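You operate a simulated robot arm through the tools that you are given. There is no shell and no other tool. Be economical: measure what you need, move in short steps, check, and stop when the job is done.

You run a simulated robot arm. Do the job below in one go: nothing can be reset, and whatever is moved stays where it is left.

JOB
Put things in order on the back of the microphone bench top. At the end: the teal battery marked fifty-nine (marked "59") stands where the grey module (marked "52") stood; the grey module from the back of the microphone bench top stands where the grey-handled pad stood; the grey-handled pad stands on top of the pink large rose frame; the teal battery marked sixty-two (marked "62") stands where the teal battery marked fifty-nine stood; whatever was shut is shut again. Leave all else as you found it, and nothing knocked over.

The check looks at the end state, three seconds after you hand in, the way a careful person would. Anything else that was tipped, shoved, dropped, spilled or broken makes it a failure.

ROBOT AND FRAMES
A 7-joint arm with a two-finger parallel gripper, fixed in place. Base frame: the origin is at the foot of the arm, x ahead of it, y to its left, z up; the work surface is at about z = 0. Lengths are in mm, angles in rad, forces in N, time in s.
With the tool pointing down near the work surface it reaches from about 220 to 580 mm from the base axis. Its first joint turns from -1.152 to 1.152 rad. Payload 2.5 kg.
The TCP is the grasp point between the finger pads, 23 mm short of the fingertips. In the tool frame z runs along the fingers and y along their closing line. The gripper opens to 94 mm. The fingers are 38 mm wide and 10 mm thick; the gripper's body (54 by 96 mm) begins 39 mm behind the TCP.
Orientation is that of the tool frame in the base frame, as a unit quaternion [x, y, z, w]. With the fingers straight down and closing along the base's y, the tool's x points along the base's -x, its y along +y and its z along -z.

CONTROLS
- The arm moves only by the tool jog_arm. Its argument "commands" is a list of rows, each a list of 2 entries, a list of its own where there are three numbers: the shift along the tool's x, y, z in m, then the turn, a rotation vector about the tool's x, y, z in rad. In form: [[[dx, dy, dz], [wx, wy, wz]], ...]. A call has 1 to 8 rows; each row shifts and turns the commanded pose from where the row before left it, along the tool's axes as they then stand. "fingers" is the gripper command, from -1 (shut) to 1 (fully open), values between in proportion, set as the call begins (left out, the last holds). Each row takes 0.2 s and may step no farther than 50 mm and 0.15 rad from the row before; otherwise, or with a gripper value out of range, the whole call is refused. A pose out of reach is approached as far as the arm can. The call stops where the force on the tool passes 40 N (or 10 N more than at its start, if that is more) or the arm is blocked; 0.2 s more then pass. The fingers move at their own pace (about 108 mm/s each) and stop on an object; they squeeze with about 39 N. The grip force told is the motor's: it shows also when the fingers shut on nothing. Time passes only in rows, and 0.2 s behind the last, so rows that do not move let the fingers close. It gives the time, the measured TCP pose, the force on the tool (base axes), the opening and the grip force at its end, in the units of the frame above (readings bear some noise), with the torque about the TCP (base axes, N m) and any sound that the robot's microphone picked up.
- Cameras (640 x 400 px; columns grow to the right, rows downward): "scene" is fixed at [129.6, -413.8, 551.3]; the picture's right is [0.79, -0.61, 0.00], its down [-0.39, -0.51, -0.77] and it looks along [0.47, 0.61, -0.64] (base axes); focal length 304 px, centre (320, 200). "wrist" rides on the gripper at [86, 16, -75] in the tool frame; the picture's right is [-0.18, 0.98, 0.00], its down [-0.58, -0.11, -0.81] and it looks along [-0.79, -0.15, 0.59] (tool axes); focal length 243 px, centre (320, 200). There is no depth. A picture from a camera that has moved, and an enlarged one, comes with that camera's place and axes in the base frame and with its lens. The place of the scene camera against the robot may be out by one fixed shift of up to 25 mm in any direction.
- capture(camera): a new picture of that camera. It takes no simulated time.
- enlarge(camera, box): a new picture of the part [left, top, right, bottom] of that camera's present view, enlarged. It takes no simulated time.
- close_job(): hands the job in; it is judged then, once.

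Work in short steps. Places have to be worked out from the pictures, the camera data and where the tool is seen: move nearer, look again, correct. Check each grasp and each placing, and mend what went wrong. You have 120 turns and 76 pictures in all, those below and enlarged ones among them. Open the gripper and draw the arm clear of the work before you hand the job in, unless the task says otherwise; then end with one line.

The tools are called after "Call:" by a JSON object that holds its "name" and its "arguments". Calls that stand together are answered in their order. jog_arm: Moves the arm, as the interface text tells. Its arguments: {"type":"object","properties":{"commands":{"type":"array","items":{"type":"array"}},"fingers":{"type":"number"}},"required":["commands"]} The other tools are called the same way: capture (camera) takes a picture; enlarge (camera, box) takes an enlarged picture of a part of a camera's view; close_job () hands the job in.

At the start:

```text
time_s: 0.0
tcp_pos: [314.0, -31.9, 318.1]
ee_rot: [0.0, 1.0, 0.0, 0.0]
wrist_force: [-0.2, 0.6, -0.7]
ft_torque: [0.01, 0.01, 0.0]
opening: 93.8
grasp_force: 0.1
```

scene: 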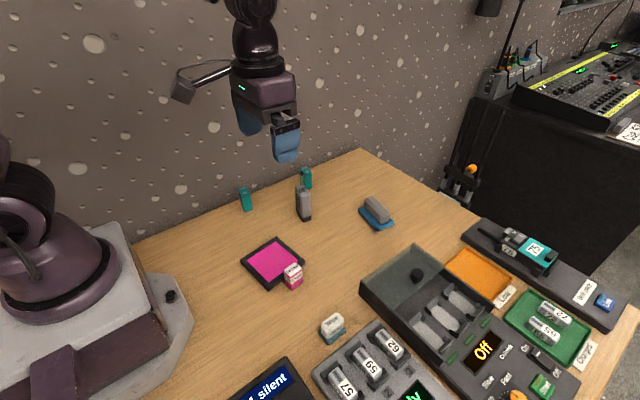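
wrist: 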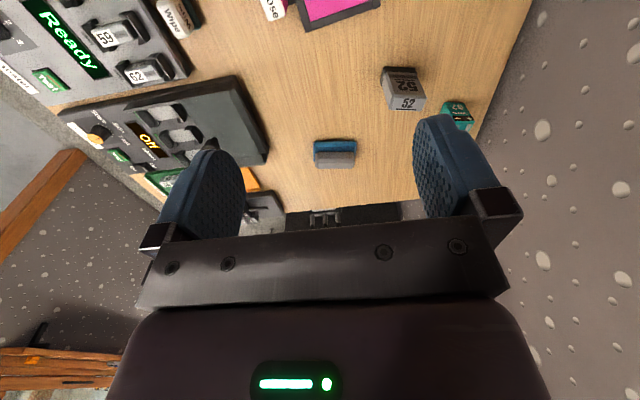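

The overview shows two teal items and a grey module at the back, a blue pad with a grey handle, and a pink frame. I'll enlarge the back area and the frame area.

Call:
{"name": "enlarge", "arguments": {"camera": "scene", "box": [220, 140, 420, 300]}}

Call:
{"name": "enlarge", "arguments": {"camera": "scene", "box": [220, 230, 640, 400]}}

Call:
{"name": "enlarge", "arguments": {"camera": "wrist", "box": [240, 0, 520, 200]}}

```text
2.50 times, centred on (320, 220) of scene
camera zoom: at [129.6, -413.8, 551.3], right [0.79, -0.61, 0.0], down [-0.39, -0.51, -0.77], along [0.47, 0.61, -0.64], focal length 759 px, centre (320, 150)
```

zoom: 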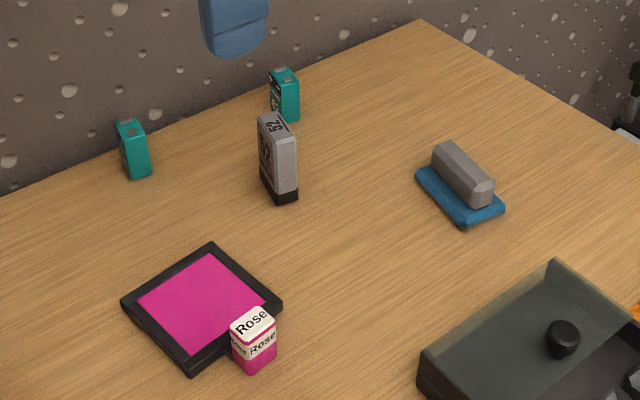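

```text
1.52 times, centred on (430, 315) of scene
camera zoom: at [129.6, -413.8, 551.3], right [0.79, -0.61, 0.0], down [-0.39, -0.51, -0.77], along [0.47, 0.61, -0.64], focal length 462 px, centre (152, 25)
```

zoom: 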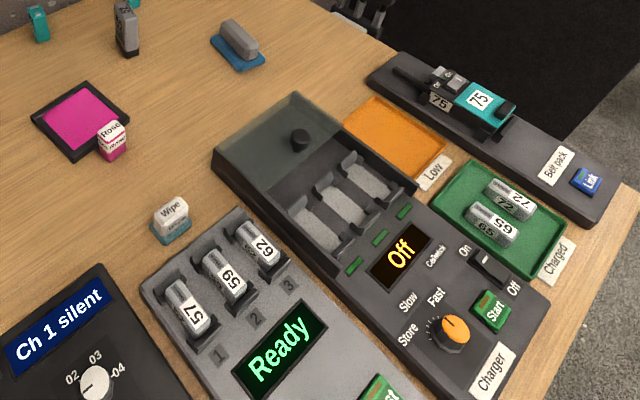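

```text
2.00 times, centred on (380, 100) of wrist
camera zoom: at [225.4, -17.4, 393.5], right [0.18, 0.98, 0.0], down [0.58, -0.11, 0.81], along [0.79, -0.15, -0.59], focal length 485 px, centre (200, 400)
```

zoom: 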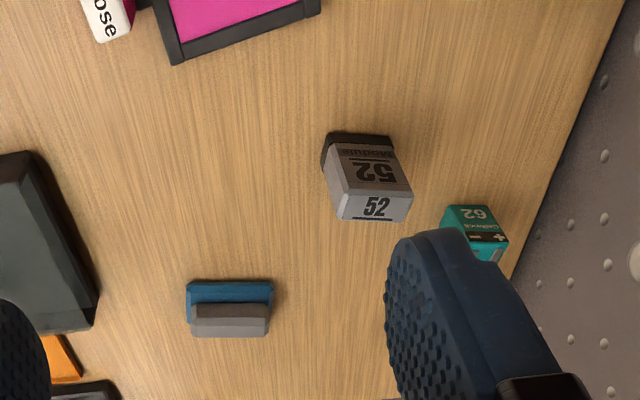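

The teal one near the module reads 62, so the other should be 59. I'll shift the arm left at the same height to look at the back-left corner.

Call:
{"name": "jog_arm", "arguments": {"commands": [[[0.03, 0.045, 0], [0, 0, 0]], [[0.03, 0.045, 0], [0, 0, 0]], [[0.0, 0.045, 0], [0, 0, 0]]], "fingers": 1}}

Call:
{"name": "capture", "arguments": {"camera": "wrist"}}

```text
refused: row 1 steps farther than a row can; nothing moved
```

```text
70 pictures are left
camera wrist: at [225.4, -17.4, 393.5], right [0.18, 0.98, 0.0], down [0.58, -0.11, 0.81], along [0.79, -0.15, -0.59], focal length 243 px, centre (320, 200)
```

wrist: 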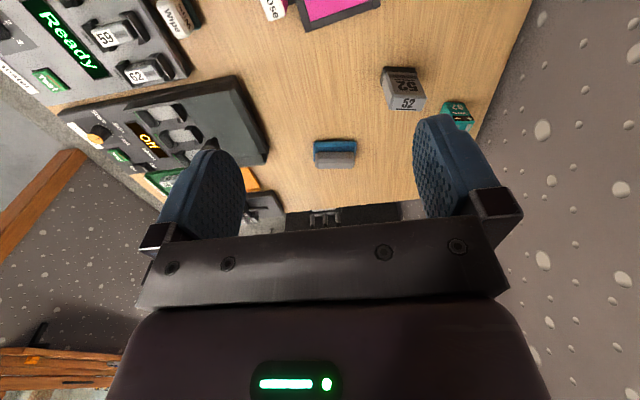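

The step exceeded 50 mm; I'll use smaller ones.

Call:
{"name": "jog_arm", "arguments": {"commands": [[[0.02, 0.045, 0], [0, 0, 0]], [[0.02, 0.045, 0], [0, 0, 0]], [[0.0, 0.045, 0], [0, 0, 0]]], "fingers": 1}}

```text
time_s: 0.8
tcp_pos: [272.0, 106.6, 319.4]
ee_rot: [0.001, 1.0, 0.0, -0.001]
wrist_force: [0.4, -0.5, 0.8]
ft_torque: [-0.02, 0.0, -0.01]
opening: 94.0
grasp_force: 0.0
```

Now a picture from here.

Call:
{"name": "capture", "arguments": {"camera": "wrist"}}

Call:
{"name": "enlarge", "arguments": {"camera": "wrist", "box": [240, 0, 480, 150]}}

```text
69 pictures are left
camera wrist: at [183.5, 122.0, 394.8], right [0.19, 0.98, 0.0], down [0.58, -0.11, 0.81], along [0.79, -0.15, -0.59], focal length 243 px, centre (320, 200)
```

wrist: 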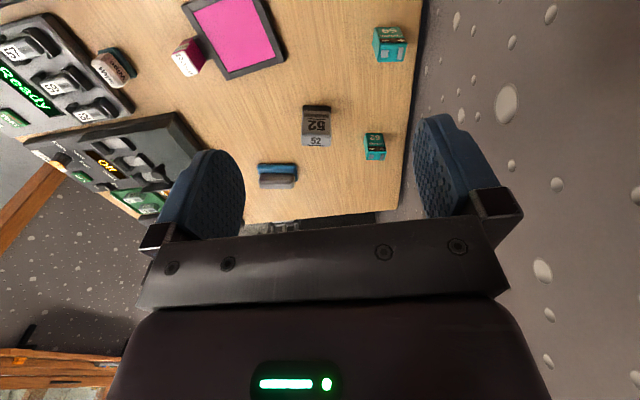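

```text
2.67 times, centred on (360, 75) of wrist
camera zoom: at [183.5, 122.0, 394.8], right [0.19, 0.98, 0.0], down [0.58, -0.11, 0.81], along [0.79, -0.15, -0.59], focal length 647 px, centre (213, 533)
```

zoom: 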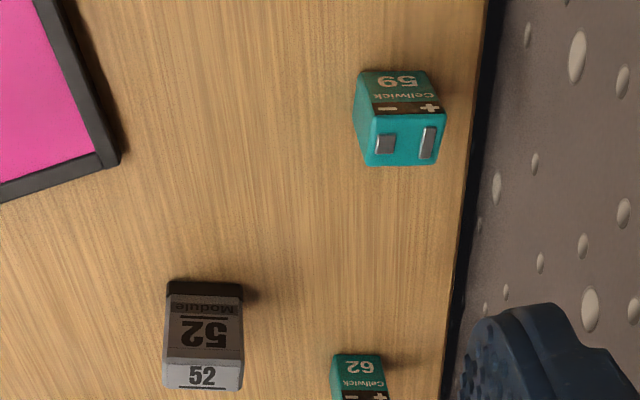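

The 59 and 62 are confirmed. Estimates: 59 near (340,190), 62 near (525,170), module near (440,70), pad near (580,-48), frame centre near (297,-16), wall at y≈235. I'll go closer to the pad for measurement.

Call:
{"name": "jog_arm", "arguments": {"commands": [[[-0.0185, -0.0196, 0.015], [0, 0, 0]], [[-0.0185, -0.0196, 0.015], [0, 0, 0]], [[-0.0185, -0.0196, 0.015], [0, 0, 0]], [[-0.0185, -0.0196, 0.015], [0, 0, 0]], [[-0.0185, -0.0196, 0.015], [0, 0, 0]], [[-0.0185, -0.0196, 0.015], [0, 0, 0]], [[-0.0185, -0.0196, 0.015], [0, 0, 0]], [[-0.0185, -0.0196, 0.015], [0, 0, 0]]]}}

Call:
{"name": "enlarge", "arguments": {"camera": "wrist", "box": [220, 40, 460, 190]}}

Call:
{"name": "capture", "arguments": {"camera": "wrist"}}

```text
time_s: 2.6
tcp_pos: [420.3, -53.6, 197.2]
ee_rot: [0.001, 1.0, 0.0, 0.001]
wrist_force: [-0.9, -0.5, 0.1]
ft_torque: [-0.03, 0.0, 0.02]
opening: 94.1
grasp_force: 0.0
```

```text
2.67 times, centred on (340, 115) of wrist
camera zoom: at [332.3, -37.5, 273.4], right [0.18, 0.98, 0.0], down [0.58, -0.11, 0.81], along [0.79, -0.15, -0.59], focal length 647 px, centre (267, 427)
```

zoom: 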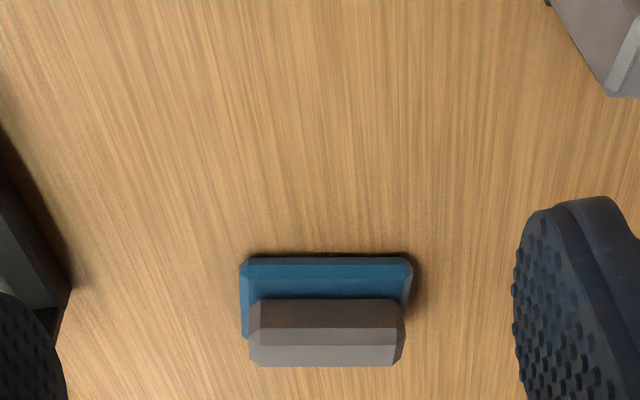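

```text
66 pictures are left
camera wrist: at [332.3, -37.5, 273.4], right [0.18, 0.98, 0.0], down [0.58, -0.11, 0.81], along [0.79, -0.15, -0.59], focal length 243 px, centre (320, 200)
```

wrist: 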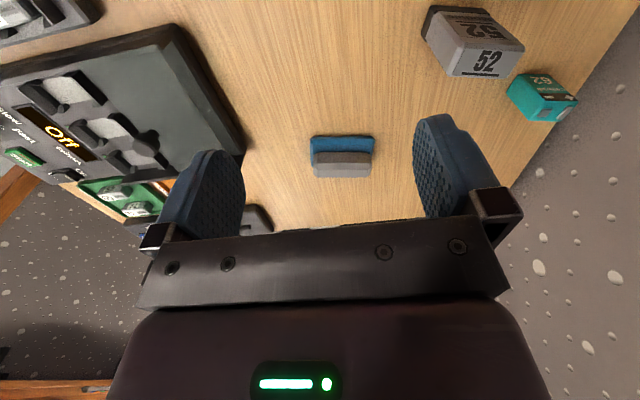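

Pad base about 90×48 mm, yawed ~0.18 rad, handle ~78 mm long with top around z≈37, centred near (587,-53). I'll grip the handle by its ends, so first move above it and yaw to match.

Call:
{"name": "jog_arm", "arguments": {"commands": [[[-0.04, 0, 0.022], [0, 0, 0]], [[-0.04, 0, 0.022], [0, 0, 0]], [[-0.04, 0, 0.022], [0, 0, 0]], [[-0.041, 0, 0.022], [0, 0, 0]], [[0, 0, 0], [0, 0, 0.09]], [[0, 0, 0], [0, 0, 0.09]]]}}

Call:
{"name": "capture", "arguments": {"camera": "wrist"}}

Call:
{"name": "enlarge", "arguments": {"camera": "scene", "box": [290, 120, 450, 240]}}

```text
time_s: 4.0
tcp_pos: [581.5, -52.8, 110.2]
ee_rot: [0.091, 0.996, -0.001, -0.001]
wrist_force: [0.0, 0.7, 0.3]
ft_torque: [0.01, -0.01, 0.0]
opening: 94.2
grasp_force: 0.0
```

```text
65 pictures are left
camera wrist: at [497.8, -22.4, 185.2], right [0.36, 0.93, 0.0], down [0.55, -0.21, 0.81], along [0.75, -0.29, -0.59], focal length 243 px, centre (320, 200)
```

wrist: 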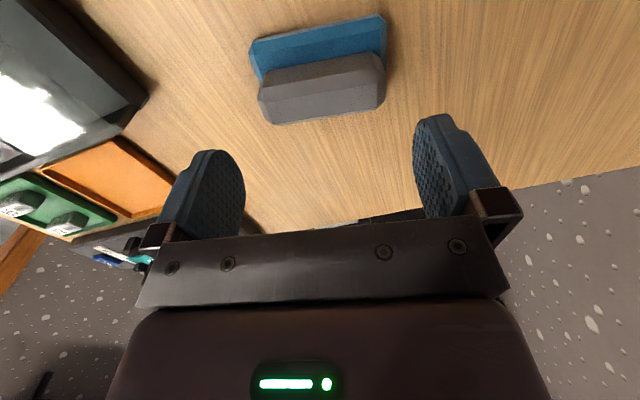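

```text
3.33 times, centred on (370, 180) of scene
camera zoom: at [129.6, -413.7, 551.3], right [0.79, -0.61, 0.0], down [-0.39, -0.51, -0.77], along [0.47, 0.61, -0.64], focal length 1012 px, centre (153, 267)
```

zoom: 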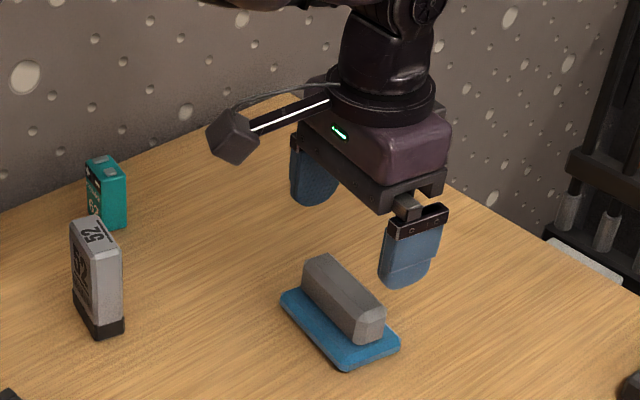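

The yaw matches; pad centre works out to about (581,-55), nearly below the TCP. I'll nudge 2 mm toward -y, descend to just above the handle and check from the scene camera.

Call:
{"name": "jog_arm", "arguments": {"commands": [[[0, -0.0025, 0.02], [0, 0, 0]], [[0, 0, 0.02], [0, 0, 0]], [[0, 0, 0], [0, 0, 0]]]}}

Call:
{"name": "enlarge", "arguments": {"camera": "scene", "box": [320, 150, 440, 240]}}

Call:
{"name": "enlarge", "arguments": {"camera": "wrist", "box": [160, 0, 480, 200]}}

```text
time_s: 4.8
tcp_pos: [580.9, -56.4, 69.3]
ee_rot: [0.091, 0.996, 0.0, 0.0]
wrist_force: [-0.4, 0.8, -0.4]
ft_torque: [-0.03, 0.0, 0.02]
opening: 94.3
grasp_force: 0.1
```

```text
4.44 times, centred on (380, 195) of scene
camera zoom: at [129.6, -413.8, 551.3], right [0.79, -0.61, 0.0], down [-0.39, -0.51, -0.77], along [0.47, 0.61, -0.64], focal length 1349 px, centre (53, 222)
```

zoom: 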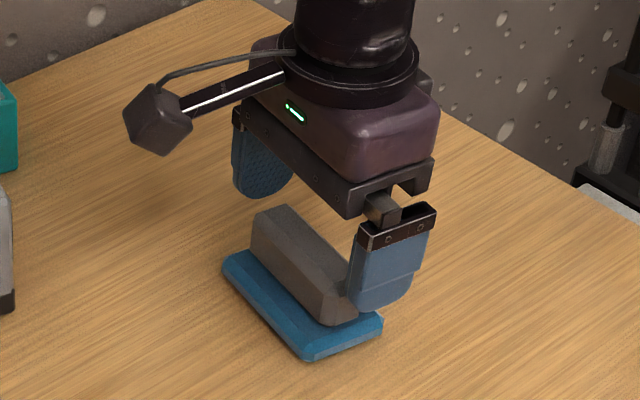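

```text
2.00 times, centred on (320, 100) of wrist
camera zoom: at [497.4, -25.0, 146.2], right [0.36, 0.93, 0.0], down [0.55, -0.21, 0.81], along [0.75, -0.29, -0.59], focal length 485 px, centre (320, 400)
```

zoom: 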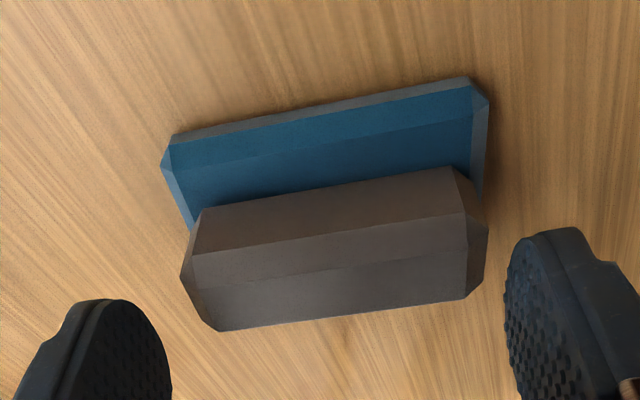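

The handle is nearly 85 mm long, so an end grip is too tight. I'll raise, turn 90° and grip across the handle instead.

Call:
{"name": "jog_arm", "arguments": {"commands": [[[0, 0.002, -0.04], [0, 0, 0]], [[0, 0, 0], [0, 0, -0.143]], [[0, 0, 0], [0, 0, -0.143]], [[0, 0, 0], [0, 0, -0.143]], [[0, 0, 0], [0, 0, -0.143]], [[0, 0, 0], [0, 0, -0.143]], [[0, 0, 0], [0, 0, -0.143]]]}}

Call:
{"name": "jog_arm", "arguments": {"commands": [[[0, 0, 0], [0, 0, -0.143]], [[0, 0, 0], [0, 0, -0.143]], [[0, 0, 0], [0, 0, -0.143]], [[0, 0, 0], [0, 0, -0.143]], [[0, 0, 0], [0, 0, -0.141]]]}}

Call:
{"name": "capture", "arguments": {"camera": "wrist"}}

Call:
{"name": "enlarge", "arguments": {"camera": "scene", "box": [320, 120, 480, 240]}}

```text
time_s: 6.4
tcp_pos: [581.0, -55.7, 109.5]
ee_rot: [-0.333, 0.943, -0.001, 0.0]
wrist_force: [0.4, 0.2, -0.3]
ft_torque: [0.02, -0.02, -0.03]
opening: 94.0
grasp_force: 0.1
```

```text
time_s: 7.6
tcp_pos: [582.1, -56.2, 108.0]
ee_rot: [-0.641, 0.768, 0.0, 0.0]
wrist_force: [-0.1, -0.3, -0.3]
ft_torque: [0.01, -0.01, 0.0]
opening: 93.7
grasp_force: 0.1
```

```text
61 pictures are left
camera wrist: at [549.3, -139.1, 184.7], right [-0.93, 0.36, 0.0], down [0.21, 0.55, 0.81], along [0.29, 0.75, -0.59], focal length 243 px, centre (320, 200)
```

wrist: 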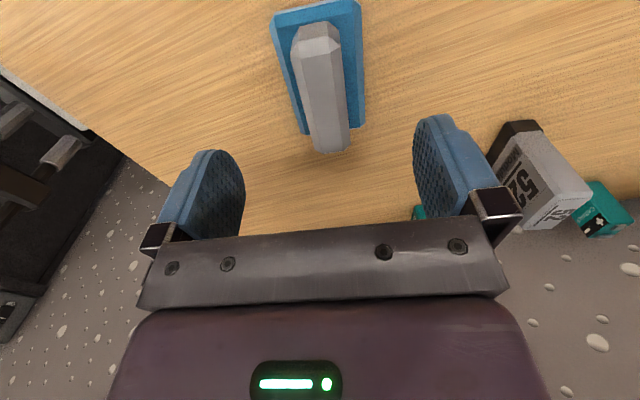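

```text
3.33 times, centred on (400, 180) of scene
camera zoom: at [129.6, -413.8, 551.3], right [0.79, -0.61, 0.0], down [-0.39, -0.51, -0.77], along [0.47, 0.61, -0.64], focal length 1012 px, centre (53, 267)
```

zoom: 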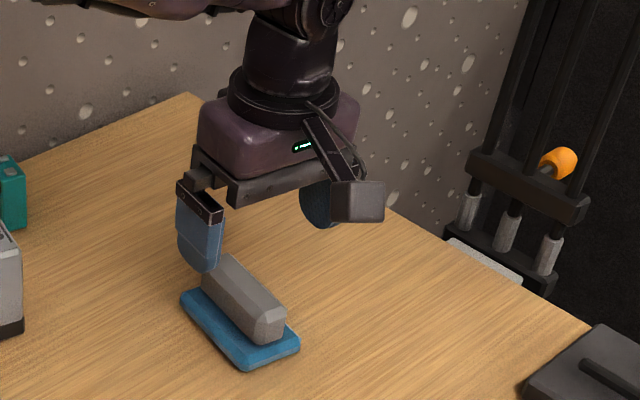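

Now the fingers straddle the ~25 mm handle, centred. I'll descend to z≈42 (tips above the blue base) without closing yet.

Call:
{"name": "jog_arm", "arguments": {"commands": [[[0, 0, 0.022], [0, 0, 0]], [[0, 0, 0.022], [0, 0, 0]], [[0, 0, 0.021], [0, 0, 0]], [[0, 0, 0], [0, 0, 0]]]}}

Call:
{"name": "enlarge", "arguments": {"camera": "scene", "box": [320, 150, 440, 240]}}

```text
time_s: 8.6
tcp_pos: [583.1, -56.2, 43.6]
ee_rot: [-0.641, 0.767, 0.0, 0.0]
wrist_force: [0.6, 0.2, 0.3]
ft_torque: [0.02, -0.01, -0.02]
opening: 94.0
grasp_force: 0.1
```

```text
4.44 times, centred on (380, 195) of scene
camera zoom: at [129.6, -413.8, 551.3], right [0.79, -0.61, 0.0], down [-0.39, -0.51, -0.77], along [0.47, 0.61, -0.64], focal length 1349 px, centre (53, 222)
```

zoom: 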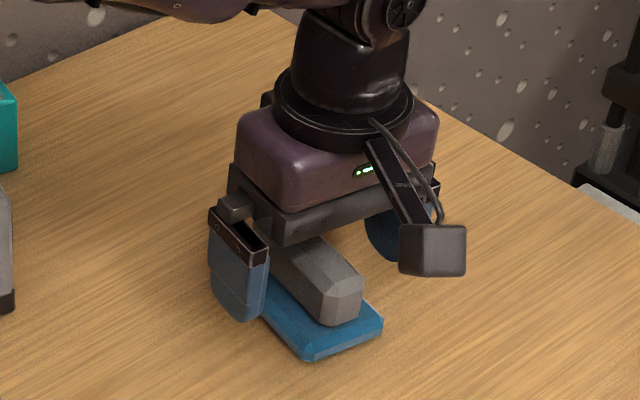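

Fingers are on both sides of the handle, tips above the base. Close.

Call:
{"name": "jog_arm", "arguments": {"commands": [[[0, 0, 0], [0, 0, 0]], [[0, 0, 0], [0, 0, 0]], [[0, 0, 0], [0, 0, 0]]], "fingers": -1}}

Call:
{"name": "enlarge", "arguments": {"camera": "scene", "box": [320, 150, 440, 240]}}

```text
time_s: 9.4
tcp_pos: [581.3, -57.5, 43.6]
ee_rot: [-0.64, 0.768, 0.0, 0.0]
wrist_force: [1.2, 0.6, 0.5]
ft_torque: [-0.03, -0.02, 0.0]
opening: 27.4
grasp_force: 39.4
```

```text
4.44 times, centred on (380, 195) of scene
camera zoom: at [129.6, -413.8, 551.3], right [0.79, -0.61, 0.0], down [-0.39, -0.51, -0.77], along [0.47, 0.61, -0.64], focal length 1349 px, centre (53, 222)
```

zoom: 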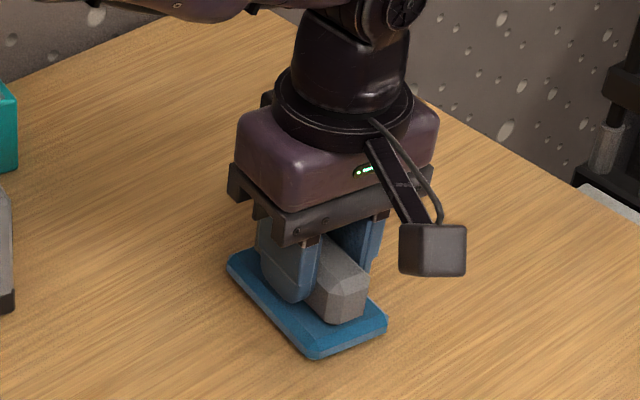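

Gripped at 27 mm. I'll lift, then move to a viewpoint where the frame is seen beside the held pad.

Call:
{"name": "jog_arm", "arguments": {"commands": [[[0, 0, -0.03], [0, 0, 0]], [[0, 0, -0.05], [0, 0, 0]], [[0, 0, -0.05], [0, 0, 0]], [[0.0155, 0.0431, 0], [0, 0, 0]], [[0.0155, 0.0431, 0], [0, 0, 0]], [[0.0155, 0.0431, 0], [0, 0, 0]], [[0.0155, 0.0431, 0], [0, 0, 0]]]}}

Call:
{"name": "capture", "arguments": {"camera": "wrist"}}

Call:
{"name": "capture", "arguments": {"camera": "scene"}}

```text
time_s: 11.0
tcp_pos: [402.6, -86.8, 174.3]
ee_rot: [-0.64, 0.768, 0.0, 0.001]
wrist_force: [-0.1, 0.1, -0.4]
ft_torque: [0.04, 0.02, -0.01]
opening: 27.4
grasp_force: 39.1
```

```text
57 pictures are left
camera wrist: at [369.4, -169.3, 251.0], right [-0.93, 0.36, 0.0], down [0.21, 0.55, 0.81], along [0.29, 0.75, -0.59], focal length 243 px, centre (320, 200)
```

wrist: 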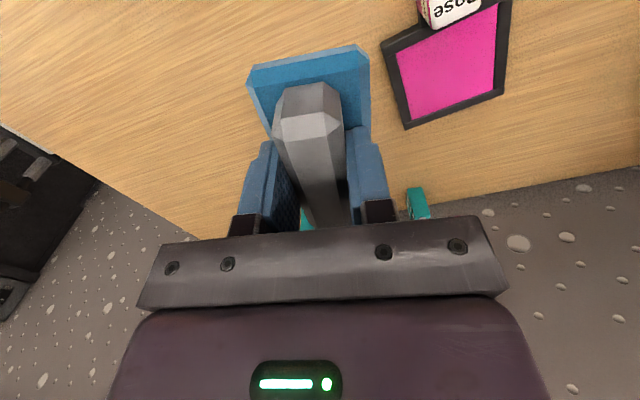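

```text
56 pictures are left
```

scene: 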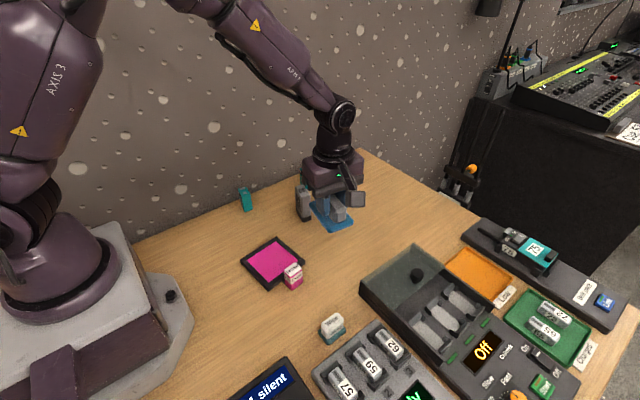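

Frame centre computes to about (295.5,-17), yaw ≈ +0.1. I'll enlarge it to see whether the pink face is recessed.

Call:
{"name": "enlarge", "arguments": {"camera": "wrist", "box": [360, 0, 540, 140]}}

Call:
{"name": "enlarge", "arguments": {"camera": "scene", "box": [230, 230, 330, 300]}}

```text
2.86 times, centred on (450, 70) of wrist
camera zoom: at [369.4, -169.3, 251.0], right [-0.93, 0.36, 0.0], down [0.21, 0.55, 0.81], along [0.29, 0.75, -0.59], focal length 693 px, centre (-51, 571)
```

zoom: 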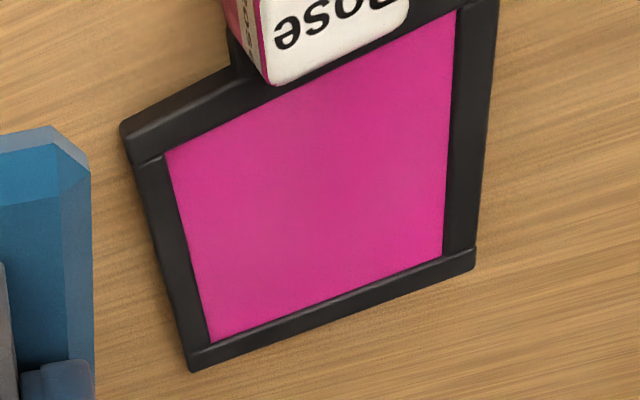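

```text
5.71 times, centred on (280, 265) of scene
camera zoom: at [129.7, -413.7, 551.3], right [0.79, -0.61, 0.0], down [-0.39, -0.51, -0.77], along [0.47, 0.61, -0.64], focal length 1734 px, centre (549, -171)
```

zoom: 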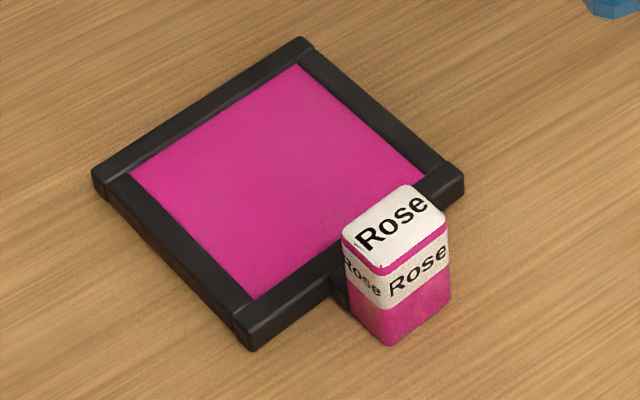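

The pink interior is ~78×82 mm inside dark bars, so the pad will lie across it, aligned with the frame. I'll turn the pad to the frame's yaw and move above its centre.

Call:
{"name": "jog_arm", "arguments": {"commands": [[[0, 0, 0], [0, 0, -0.145]], [[0, 0, 0], [0, 0, -0.145]], [[-0.0255, 0.0329, 0.0], [0, 0, 0]], [[-0.0255, 0.0329, 0.0], [0, 0, 0]], [[-0.0255, 0.0329, 0.0], [0, 0, 0]], [[0, 0, 0.04], [0, 0, 0]], [[0, 0, 0.04], [0, 0, 0]]]}}

Call:
{"name": "capture", "arguments": {"camera": "wrist"}}

Call:
{"name": "enlarge", "arguments": {"camera": "scene", "box": [210, 190, 350, 300]}}

```text
time_s: 12.6
tcp_pos: [297.4, -21.0, 95.2]
ee_rot: [0.745, -0.667, 0.0, 0.0]
wrist_force: [0.9, -0.1, -0.7]
ft_torque: [0.0, 0.02, 0.01]
opening: 27.2
grasp_force: 38.8
```

```text
53 pictures are left
camera wrist: at [288.0, -109.2, 171.1], right [-1.0, 0.08, 0.0], down [0.04, 0.59, 0.81], along [0.06, 0.8, -0.59], focal length 243 px, centre (320, 200)
```

wrist: 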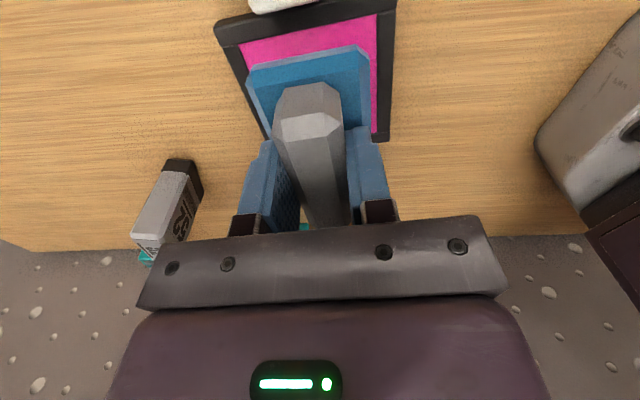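

```text
3.64 times, centred on (280, 245) of scene
camera zoom: at [129.6, -413.7, 551.3], right [0.79, -0.61, 0.0], down [-0.39, -0.51, -0.77], along [0.47, 0.61, -0.64], focal length 1104 px, centre (466, 36)
```

zoom: 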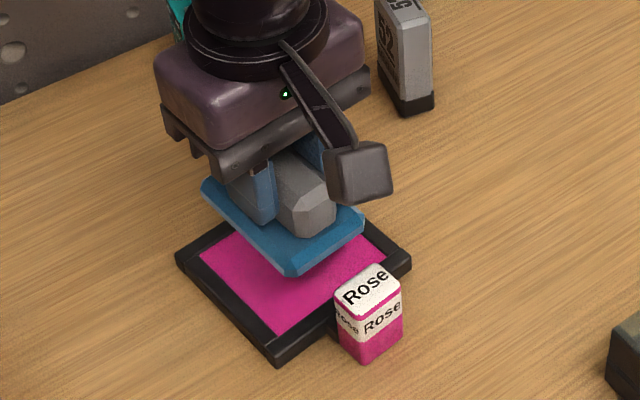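

Pad is aligned and centred over the frame. Lowering gently until contact.

Call:
{"name": "jog_arm", "arguments": {"commands": [[[0, 0, 0.02], [0, 0, 0]], [[0, 0, 0.014], [0, 0, 0]], [[0, 0, 0.004], [0, 0, 0]], [[0, 0, 0], [0, 0, 0]]]}}

Call:
{"name": "enlarge", "arguments": {"camera": "scene", "box": [230, 220, 330, 300]}}

```text
time_s: 13.6
tcp_pos: [296.6, -21.9, 58.1]
ee_rot: [0.745, -0.667, 0.0, -0.001]
wrist_force: [1.0, 0.9, -0.4]
ft_torque: [0.01, -0.01, -0.03]
opening: 27.1
grasp_force: 39.1
```

```text
5.00 times, centred on (280, 260) of scene
camera zoom: at [129.6, -413.8, 551.3], right [0.79, -0.61, 0.0], down [-0.39, -0.51, -0.77], along [0.47, 0.61, -0.64], focal length 1518 px, centre (520, -100)
```

zoom: 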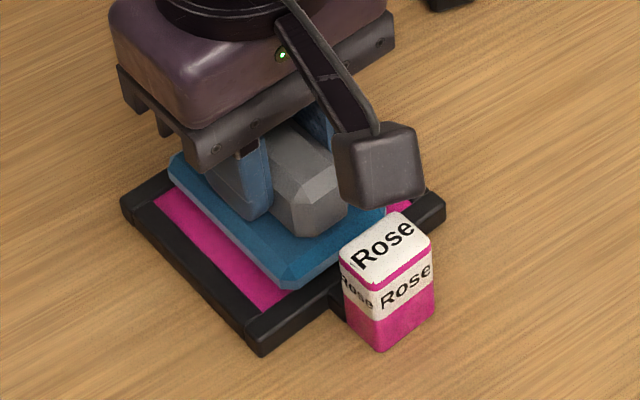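

No contact yet (about 4-6 mm above). Small steps down, watching the force.

Call:
{"name": "jog_arm", "arguments": {"commands": [[[0, 0, 0.003], [0, 0, 0]], [[0, 0, 0], [0, 0, 0]]]}}

Call:
{"name": "jog_arm", "arguments": {"commands": [[[0, 0, 0.002], [0, 0, 0]], [[0, 0, 0], [0, 0, 0]]]}}

```text
time_s: 14.2
tcp_pos: [296.4, -21.0, 55.5]
ee_rot: [0.745, -0.667, 0.001, -0.001]
wrist_force: [-5.9, -0.1, 29.8]
ft_torque: [-0.09, 0.11, 0.02]
opening: 27.1
grasp_force: 39.1
```

```text
time_s: 14.8
tcp_pos: [296.9, -20.9, 53.1]
ee_rot: [0.744, -0.668, 0.001, -0.001]
wrist_force: [-4.1, -0.4, 29.5]
ft_torque: [-0.02, 0.09, 0.0]
opening: 26.9
grasp_force: 39.5
```

Contact made at about 55 mm (30 N). Release and rise.

Call:
{"name": "jog_arm", "arguments": {"commands": [[[0, 0, -0.001], [0, 0, 0]], [[0, 0, 0], [0, 0, 0]], [[0, 0, 0], [0, 0, 0]]], "fingers": 0.2}}

Call:
{"name": "jog_arm", "arguments": {"commands": [[[0, 0, -0.03], [0, 0, 0]], [[0, 0, -0.045], [0, 0, 0]], [[0, 0, -0.045], [0, 0, 0]]]}}

Call:
{"name": "enlarge", "arguments": {"camera": "scene", "box": [230, 220, 330, 300]}}

Call:
{"name": "capture", "arguments": {"camera": "wrist"}}

```text
time_s: 15.6
tcp_pos: [295.6, -20.3, 52.4]
ee_rot: [0.744, -0.668, 0.001, 0.0]
wrist_force: [-0.2, 0.3, 0.4]
ft_torque: [0.06, -0.01, 0.02]
opening: 56.6
grasp_force: 0.0
```

```text
time_s: 16.4
tcp_pos: [294.6, -18.8, 172.1]
ee_rot: [0.745, -0.667, -0.001, 0.001]
wrist_force: [0.6, 0.6, -0.7]
ft_torque: [0.01, -0.01, -0.01]
opening: 56.4
grasp_force: 0.0
```

```text
5.00 times, centred on (280, 260) of scene
camera zoom: at [129.6, -413.8, 551.3], right [0.79, -0.61, 0.0], down [-0.39, -0.51, -0.77], along [0.47, 0.61, -0.64], focal length 1518 px, centre (520, -100)
```

zoom: 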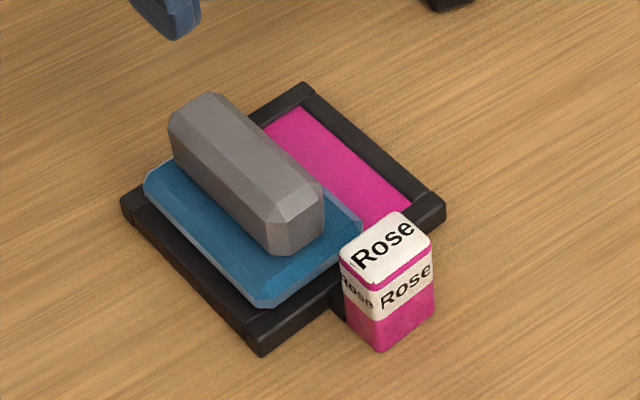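

```text
49 pictures are left
camera wrist: at [286.4, -108.0, 247.3], right [-1.0, 0.08, 0.0], down [0.05, 0.59, 0.81], along [0.06, 0.8, -0.59], focal length 243 px, centre (320, 200)
```

wrist: 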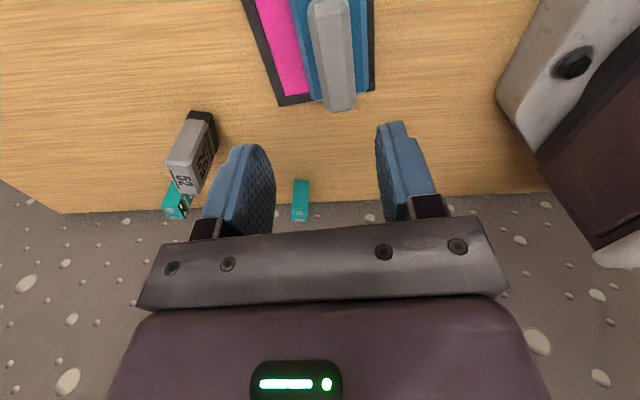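

The pad stands on the frame (shifted somewhat toward -x but fully on it, frame unmoved). Next the module: enlarge it from here.

Call:
{"name": "enlarge", "arguments": {"camera": "wrist", "box": [140, 90, 320, 230]}}

Call:
{"name": "enlarge", "arguments": {"camera": "scene", "box": [230, 155, 330, 235]}}

```text
2.86 times, centred on (230, 160) of wrist
camera zoom: at [286.4, -108.0, 247.3], right [-1.0, 0.08, 0.0], down [0.05, 0.59, 0.81], along [0.06, 0.8, -0.59], focal length 693 px, centre (577, 314)
```

zoom: 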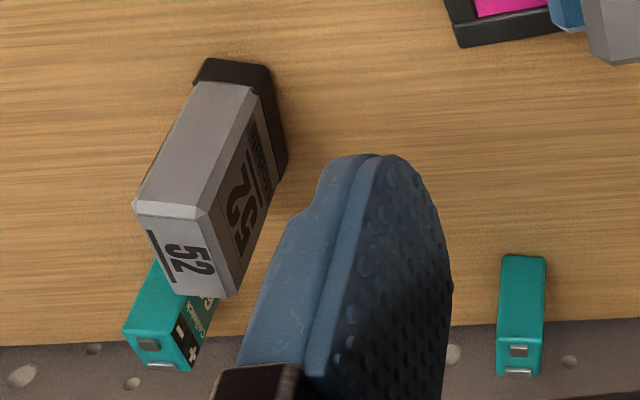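

```text
5.00 times, centred on (280, 195) of scene
camera zoom: at [129.6, -413.8, 551.3], right [0.79, -0.61, 0.0], down [-0.39, -0.51, -0.77], along [0.47, 0.61, -0.64], focal length 1518 px, centre (520, 225)
```

zoom: 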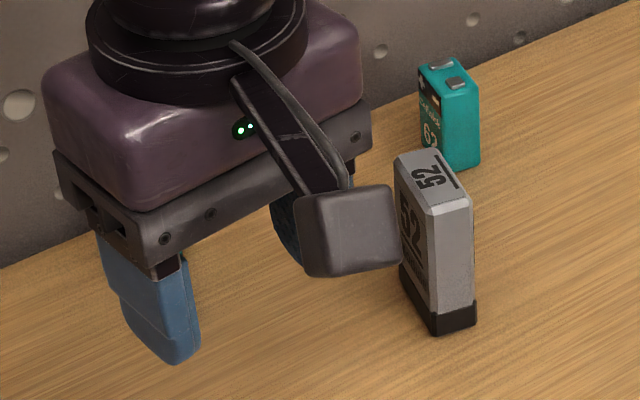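

Module base ≈ 25×51 mm, centre ≈ (442,70), yaw ≈ -0.23, height ≈ 83. I'll move above it with matching yaw and fingers open.

Call:
{"name": "jog_arm", "arguments": {"commands": [[[0, 0, 0], [0, 0, 0.11]], [[0, 0, 0], [0, 0, 0.11]], [[0, 0, 0], [0, 0, 0.11]], [[-0.03, -0.0308, 0], [0, 0, 0]], [[-0.03, -0.0308, 0], [0, 0, 0]], [[-0.03, -0.0308, 0], [0, 0, 0]], [[-0.03, -0.0308, 0], [0, 0, 0]]], "fingers": 1}}

Call:
{"name": "capture", "arguments": {"camera": "wrist"}}

```text
time_s: 18.0
tcp_pos: [442.7, 68.2, 169.8]
ee_rot: [-0.624, 0.781, -0.001, 0.0]
wrist_force: [0.0, 0.5, 0.1]
ft_torque: [0.02, -0.01, 0.0]
opening: 94.2
grasp_force: 0.0
```

```text
46 pictures are left
camera wrist: at [406.9, -13.1, 246.9], right [-0.92, 0.4, 0.0], down [0.23, 0.54, 0.81], along [0.32, 0.74, -0.59], focal length 243 px, centre (320, 200)
```

wrist: 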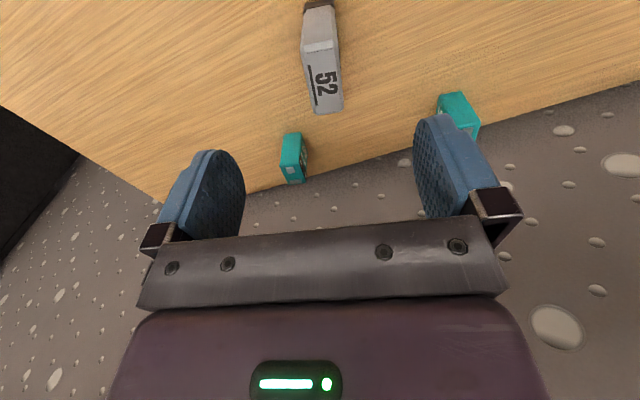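

Aligned within a few mm. Small correction and descend to z≈58.

Call:
{"name": "jog_arm", "arguments": {"commands": [[[0, 0.0025, 0.03], [0, 0, 0]], [[0, 0, 0.03], [0, 0, 0]], [[0, 0, 0.03], [0, 0, 0]], [[0, 0, 0.021], [0, 0, 0]], [[0, 0, 0], [0, 0, 0]]]}}

Call:
{"name": "enlarge", "arguments": {"camera": "scene", "box": [250, 135, 370, 235]}}

```text
time_s: 19.2
tcp_pos: [439.5, 67.5, 58.7]
ee_rot: [-0.625, 0.781, 0.0, 0.0]
wrist_force: [-0.6, -0.8, 0.0]
ft_torque: [-0.01, 0.01, -0.02]
opening: 94.0
grasp_force: 0.0
```

```text
4.00 times, centred on (310, 185) of scene
camera zoom: at [129.6, -413.8, 551.3], right [0.79, -0.61, 0.0], down [-0.39, -0.51, -0.77], along [0.47, 0.61, -0.64], focal length 1214 px, centre (360, 260)
```

zoom: 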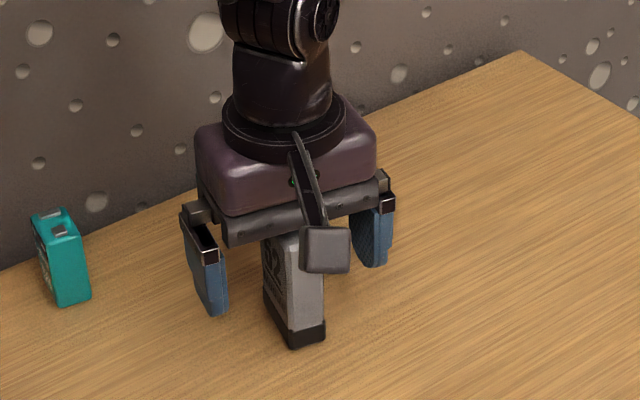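

Module is centred between the fingers. Close on it.

Call:
{"name": "jog_arm", "arguments": {"commands": [[[0, 0, 0], [0, 0, 0]], [[0, 0, 0], [0, 0, 0]], [[0, 0, 0], [0, 0, 0]]], "fingers": -1}}

Call:
{"name": "enlarge", "arguments": {"camera": "scene", "box": [250, 135, 370, 235]}}

```text
time_s: 20.0
tcp_pos: [440.4, 68.2, 59.3]
ee_rot: [-0.625, 0.781, -0.001, -0.001]
wrist_force: [-0.6, -0.7, 0.1]
ft_torque: [-0.04, -0.01, -0.01]
opening: 23.4
grasp_force: 39.2
```

```text
4.00 times, centred on (310, 185) of scene
camera zoom: at [129.6, -413.8, 551.3], right [0.79, -0.61, 0.0], down [-0.39, -0.51, -0.77], along [0.47, 0.61, -0.64], focal length 1214 px, centre (360, 260)
```

zoom: 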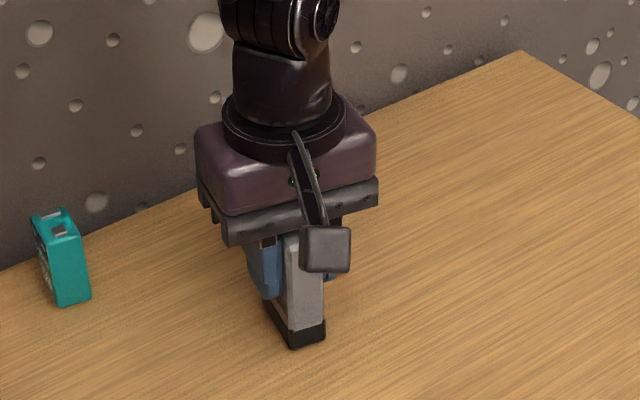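

Held at 23 mm, base unmoved. Lift and carry to the pad's old place (580,-54).

Call:
{"name": "jog_arm", "arguments": {"commands": [[[0, 0, -0.02], [0, 0, 0]], [[0, 0, -0.04], [0, 0, 0]], [[0.0226, -0.041, 0], [0, 0, 0]], [[0.0226, -0.041, 0], [0, 0, 0]], [[0.0226, -0.041, 0], [0, 0, 0]], [[0.0226, -0.041, 0], [0, 0, 0]], [[0, 0, 0], [0, 0, 0]]]}}

Call:
{"name": "enlarge", "arguments": {"camera": "scene", "box": [320, 130, 460, 240]}}

```text
time_s: 21.6
tcp_pos: [579.5, -55.4, 118.5]
ee_rot: [-0.625, 0.78, 0.001, 0.0]
wrist_force: [0.4, 0.3, -0.9]
ft_torque: [0.01, -0.05, -0.04]
opening: 23.4
grasp_force: 39.2
```

```text
3.64 times, centred on (390, 185) of scene
camera zoom: at [129.6, -413.8, 551.3], right [0.79, -0.61, 0.0], down [-0.39, -0.51, -0.77], along [0.47, 0.61, -0.64], focal length 1104 px, centre (66, 254)
```

zoom: 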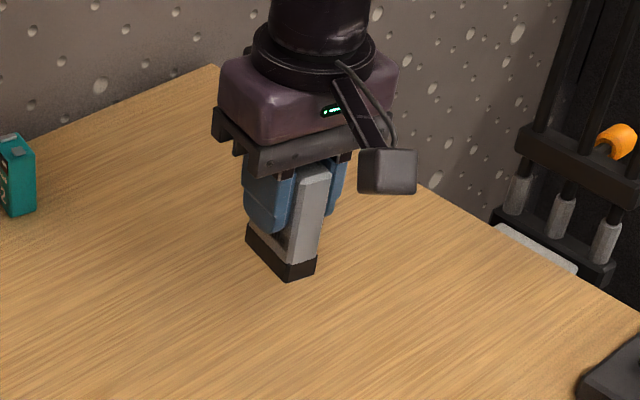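

Now lower it to just above the surface.

Call:
{"name": "jog_arm", "arguments": {"commands": [[[0, 0, 0.03], [0, 0, 0]], [[0, 0, 0.02], [0, 0, 0]], [[0, 0, 0.007], [0, 0, 0]], [[0, 0, 0], [0, 0, 0]]]}}

Call:
{"name": "jog_arm", "arguments": {"commands": [[[0, 0, 0.002], [0, 0, 0]], [[0, 0, 0], [0, 0, 0]]]}}

Call:
{"name": "enlarge", "arguments": {"camera": "scene", "box": [320, 150, 440, 240]}}

```text
time_s: 22.6
tcp_pos: [580.1, -52.7, 63.5]
ee_rot: [-0.626, 0.78, 0.0, 0.0]
wrist_force: [0.3, 1.2, -1.4]
ft_torque: [0.0, 0.0, -0.01]
opening: 23.4
grasp_force: 38.4
```

```text
time_s: 23.2
tcp_pos: [578.9, -53.8, 62.2]
ee_rot: [-0.625, 0.781, 0.001, 0.0]
wrist_force: [0.5, -0.1, -1.1]
ft_torque: [-0.03, -0.03, 0.01]
opening: 23.9
grasp_force: 38.9
```

```text
4.44 times, centred on (380, 195) of scene
camera zoom: at [129.6, -413.8, 551.3], right [0.79, -0.61, 0.0], down [-0.39, -0.51, -0.77], along [0.47, 0.61, -0.64], focal length 1349 px, centre (53, 222)
```

zoom: 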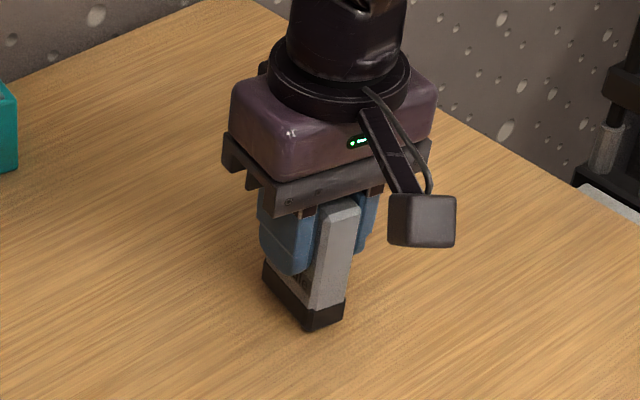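

Base centre coincides in the picture with the pad's old centre. Lower the last couple of mm.

Call:
{"name": "jog_arm", "arguments": {"commands": [[[0, 0, 0.002], [0, 0, 0]], [[0, 0, 0], [0, 0, 0]]]}}

Call:
{"name": "jog_arm", "arguments": {"commands": [[[0, 0, 0.001], [0, 0, 0]], [[0, 0, 0], [0, 0, 0]]]}}

```text
time_s: 23.8
tcp_pos: [580.2, -53.7, 60.7]
ee_rot: [-0.625, 0.78, 0.0, 0.001]
wrist_force: [-0.8, -0.4, -1.0]
ft_torque: [-0.03, 0.01, -0.01]
opening: 23.8
grasp_force: 38.9
```

```text
time_s: 24.4
tcp_pos: [578.8, -53.9, 59.7]
ee_rot: [-0.625, 0.781, 0.0, 0.0]
wrist_force: [-0.6, -0.2, -0.7]
ft_torque: [0.01, -0.04, -0.03]
opening: 23.5
grasp_force: 38.7
```

Call:
{"name": "jog_arm", "arguments": {"commands": [[[0, 0, 0.001], [0, 0, 0]], [[0, 0, 0], [0, 0, 0]]]}}

```text
time_s: 25.0
tcp_pos: [579.0, -53.7, 58.5]
ee_rot: [-0.625, 0.781, -0.001, 0.0]
wrist_force: [-4.2, -0.6, 10.3]
ft_torque: [-0.18, 0.29, -0.07]
opening: 23.7
grasp_force: 39.1
```

Contact (10 N). Open and check before rising.

Call:
{"name": "jog_arm", "arguments": {"commands": [[[0, 0, 0], [0, 0, 0]], [[0, 0, 0], [0, 0, 0]]], "fingers": 0.2}}

Call:
{"name": "jog_arm", "arguments": {"commands": [[[0, 0, -0.03], [0, 0, 0]], [[0, 0, -0.045], [0, 0, 0]], [[0, 0, -0.045], [0, 0, 0]]]}}

Call:
{"name": "enlarge", "arguments": {"camera": "scene", "box": [320, 150, 440, 240]}}

```text
time_s: 25.6
tcp_pos: [578.5, -53.1, 57.7]
ee_rot: [-0.624, 0.781, 0.0, 0.0]
wrist_force: [0.1, -0.2, 0.8]
ft_torque: [0.02, -0.02, 0.01]
opening: 56.4
grasp_force: 0.1
```

```text
time_s: 26.4
tcp_pos: [578.0, -57.6, 177.1]
ee_rot: [-0.624, 0.781, 0.0, 0.0]
wrist_force: [0.1, -0.4, -0.1]
ft_torque: [0.01, 0.03, 0.01]
opening: 56.5
grasp_force: 0.1
```

```text
4.44 times, centred on (380, 195) of scene
camera zoom: at [129.6, -413.8, 551.3], right [0.79, -0.61, 0.0], down [-0.39, -0.51, -0.77], along [0.47, 0.61, -0.64], focal length 1349 px, centre (53, 222)
```

zoom: 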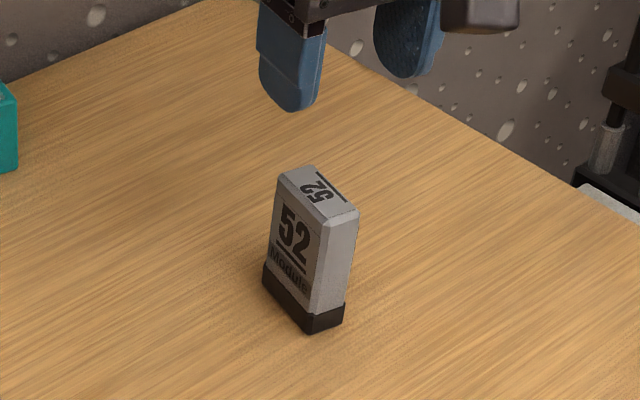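

Module stands upright where the pad was. Next, move to view battery 59.

Call:
{"name": "jog_arm", "arguments": {"commands": [[[-0.017, 0.0445, 0], [0, 0, 0]], [[-0.017, 0.0445, 0], [0, 0, 0]], [[-0.017, 0.0445, 0], [0, 0, 0]], [[-0.017, 0.0445, 0], [0, 0, 0]], [[-0.017, 0.0445, 0], [0, 0, 0]], [[-0.017, 0.0445, 0], [0, 0, 0]]], "fingers": 1}}

Call:
{"name": "enlarge", "arguments": {"camera": "wrist", "box": [220, 0, 460, 180]}}

```text
time_s: 27.8
tcp_pos: [342.2, 103.3, 179.2]
ee_rot: [-0.624, 0.782, -0.001, 0.001]
wrist_force: [-0.3, -0.4, 0.4]
ft_torque: [-0.01, -0.01, 0.01]
opening: 94.0
grasp_force: 0.1
```

```text
2.22 times, centred on (340, 90) of wrist
camera zoom: at [305.6, 21.5, 254.9], right [-0.92, 0.4, 0.0], down [0.23, 0.54, 0.81], along [0.32, 0.74, -0.59], focal length 539 px, centre (276, 444)
```

zoom: 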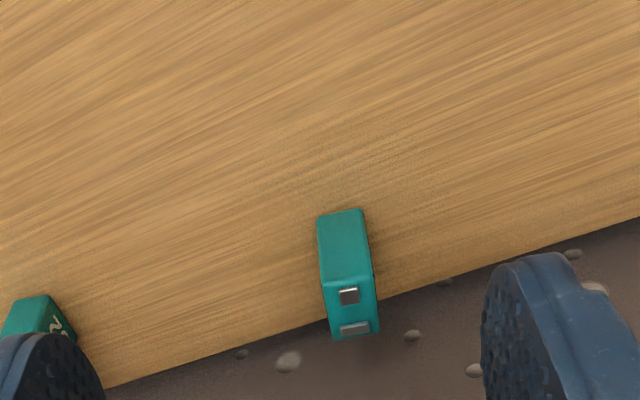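

Battery 59: footprint ~22×35 mm, centre ≈ (339,190), height ≈53, 45 mm off the wall. I'll grip slightly to its near side to keep clear of the wall; go above first.

Call:
{"name": "jog_arm", "arguments": {"commands": [[[-0.0384, 0.0109, 0], [0, 0, 0]], [[-0.0384, 0.0109, 0], [0, 0, 0]], [[0, 0, 0.045], [0, 0, 0]], [[0, 0, 0.045], [0, 0, 0]], [[0, 0, 0], [0, 0, 0]]]}}

Call:
{"name": "enlarge", "arguments": {"camera": "wrist", "box": [160, 0, 480, 200]}}

Call:
{"name": "enlarge", "arguments": {"camera": "scene", "box": [190, 130, 310, 230]}}

```text
time_s: 29.0
tcp_pos: [338.1, 186.4, 88.6]
ee_rot: [-0.625, 0.781, -0.001, -0.001]
wrist_force: [-0.3, -0.4, -0.3]
ft_torque: [-0.02, -0.01, 0.02]
opening: 94.1
grasp_force: 0.1
```

```text
2.00 times, centred on (320, 100) of wrist
camera zoom: at [301.0, 103.6, 163.6], right [-0.92, 0.4, 0.0], down [0.23, 0.54, 0.81], along [0.32, 0.74, -0.59], focal length 485 px, centre (320, 400)
```

zoom: 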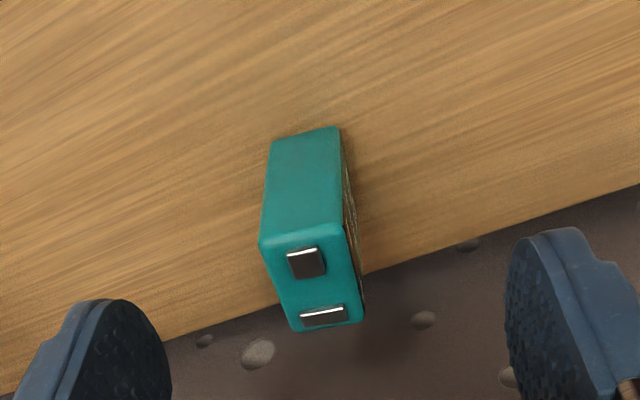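

```text
4.00 times, centred on (250, 180) of scene
camera zoom: at [129.6, -413.7, 551.3], right [0.79, -0.61, 0.0], down [-0.39, -0.51, -0.77], along [0.47, 0.61, -0.64], focal length 1214 px, centre (600, 280)
```

zoom: 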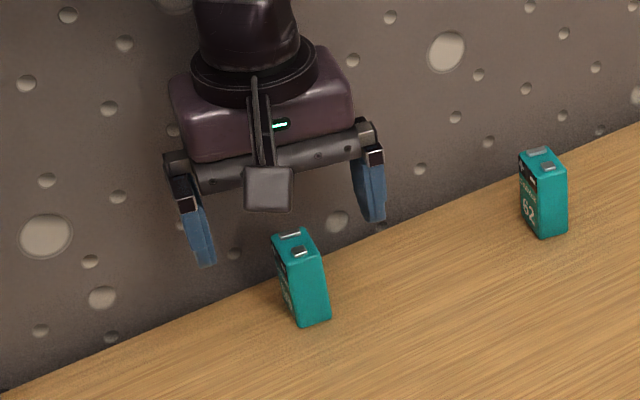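

Battery is centred between the fingers at (339.7,190). Descend to z≈36 and close.

Call:
{"name": "jog_arm", "arguments": {"commands": [[[0, 0, 0.02], [0, 0, -0.03]], [[0, 0, 0.02], [0, 0, 0]], [[0, 0, 0.012], [0, 0, 0]], [[0, 0, 0], [0, 0, 0]]]}}

Call:
{"name": "jog_arm", "arguments": {"commands": [[[0, 0, 0], [0, 0, 0]], [[0, 0, 0], [0, 0, 0]], [[0, 0, 0], [0, 0, 0]]], "fingers": -1}}

Call:
{"name": "enlarge", "arguments": {"camera": "scene", "box": [190, 130, 310, 230]}}

```text
time_s: 30.0
tcp_pos: [336.2, 187.0, 36.5]
ee_rot: [-0.637, 0.771, 0.0, 0.0]
wrist_force: [0.5, -0.1, 0.3]
ft_torque: [0.02, 0.02, 0.01]
opening: 93.9
grasp_force: 0.1
```

```text
time_s: 30.8
tcp_pos: [336.3, 187.3, 37.7]
ee_rot: [-0.637, 0.771, 0.0, -0.001]
wrist_force: [0.7, -0.4, -0.1]
ft_torque: [-0.03, -0.01, 0.03]
opening: 23.4
grasp_force: 38.4
```

```text
4.00 times, centred on (250, 180) of scene
camera zoom: at [129.6, -413.8, 551.3], right [0.79, -0.61, 0.0], down [-0.39, -0.51, -0.77], along [0.47, 0.61, -0.64], focal length 1214 px, centre (600, 280)
```

zoom: 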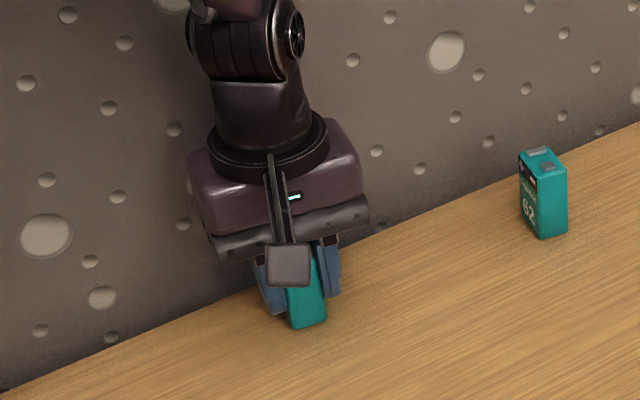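

Gripped (23 mm). Lift and carry to the module's old place (440.5,70).

Call:
{"name": "jog_arm", "arguments": {"commands": [[[0, 0, -0.02], [0, 0, 0]], [[0, 0, -0.04], [0, 0, 0]], [[0.0246, -0.0311, 0], [0, 0, 0]], [[0.0246, -0.0311, 0], [0, 0, 0]], [[0.0246, -0.0311, 0], [0, 0, 0]], [[0.0246, -0.0311, 0], [0, 0, 0]], [[0, 0, 0], [0, 0, 0]]]}}

Call:
{"name": "jog_arm", "arguments": {"commands": [[[0, 0, 0.03], [0, 0, 0]], [[0, 0, 0.022], [0, 0, 0]], [[0, 0, 0], [0, 0, 0]]]}}

Call:
{"name": "enlarge", "arguments": {"camera": "scene", "box": [250, 135, 370, 235]}}

```text
time_s: 32.4
tcp_pos: [441.4, 68.1, 95.0]
ee_rot: [-0.637, 0.771, 0.0, -0.001]
wrist_force: [-0.2, -0.4, -0.1]
ft_torque: [0.01, 0.01, 0.0]
opening: 23.7
grasp_force: 39.2
```

```text
time_s: 33.2
tcp_pos: [440.6, 64.6, 43.5]
ee_rot: [-0.637, 0.771, 0.001, 0.0]
wrist_force: [-0.8, 0.6, -0.4]
ft_torque: [-0.05, 0.03, 0.0]
opening: 23.5
grasp_force: 38.7
```

```text
4.00 times, centred on (310, 185) of scene
camera zoom: at [129.6, -413.8, 551.3], right [0.79, -0.61, 0.0], down [-0.39, -0.51, -0.77], along [0.47, 0.61, -0.64], focal length 1214 px, centre (360, 260)
```

zoom: 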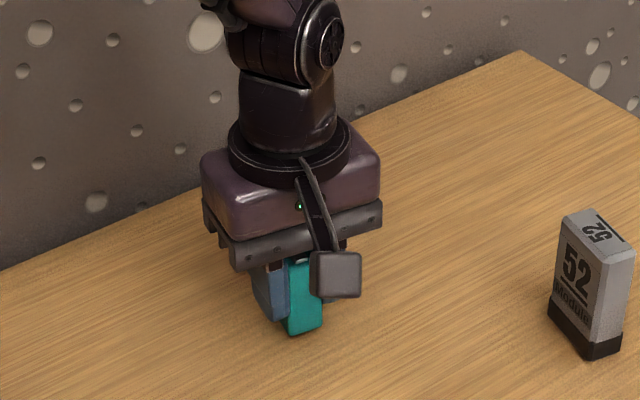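

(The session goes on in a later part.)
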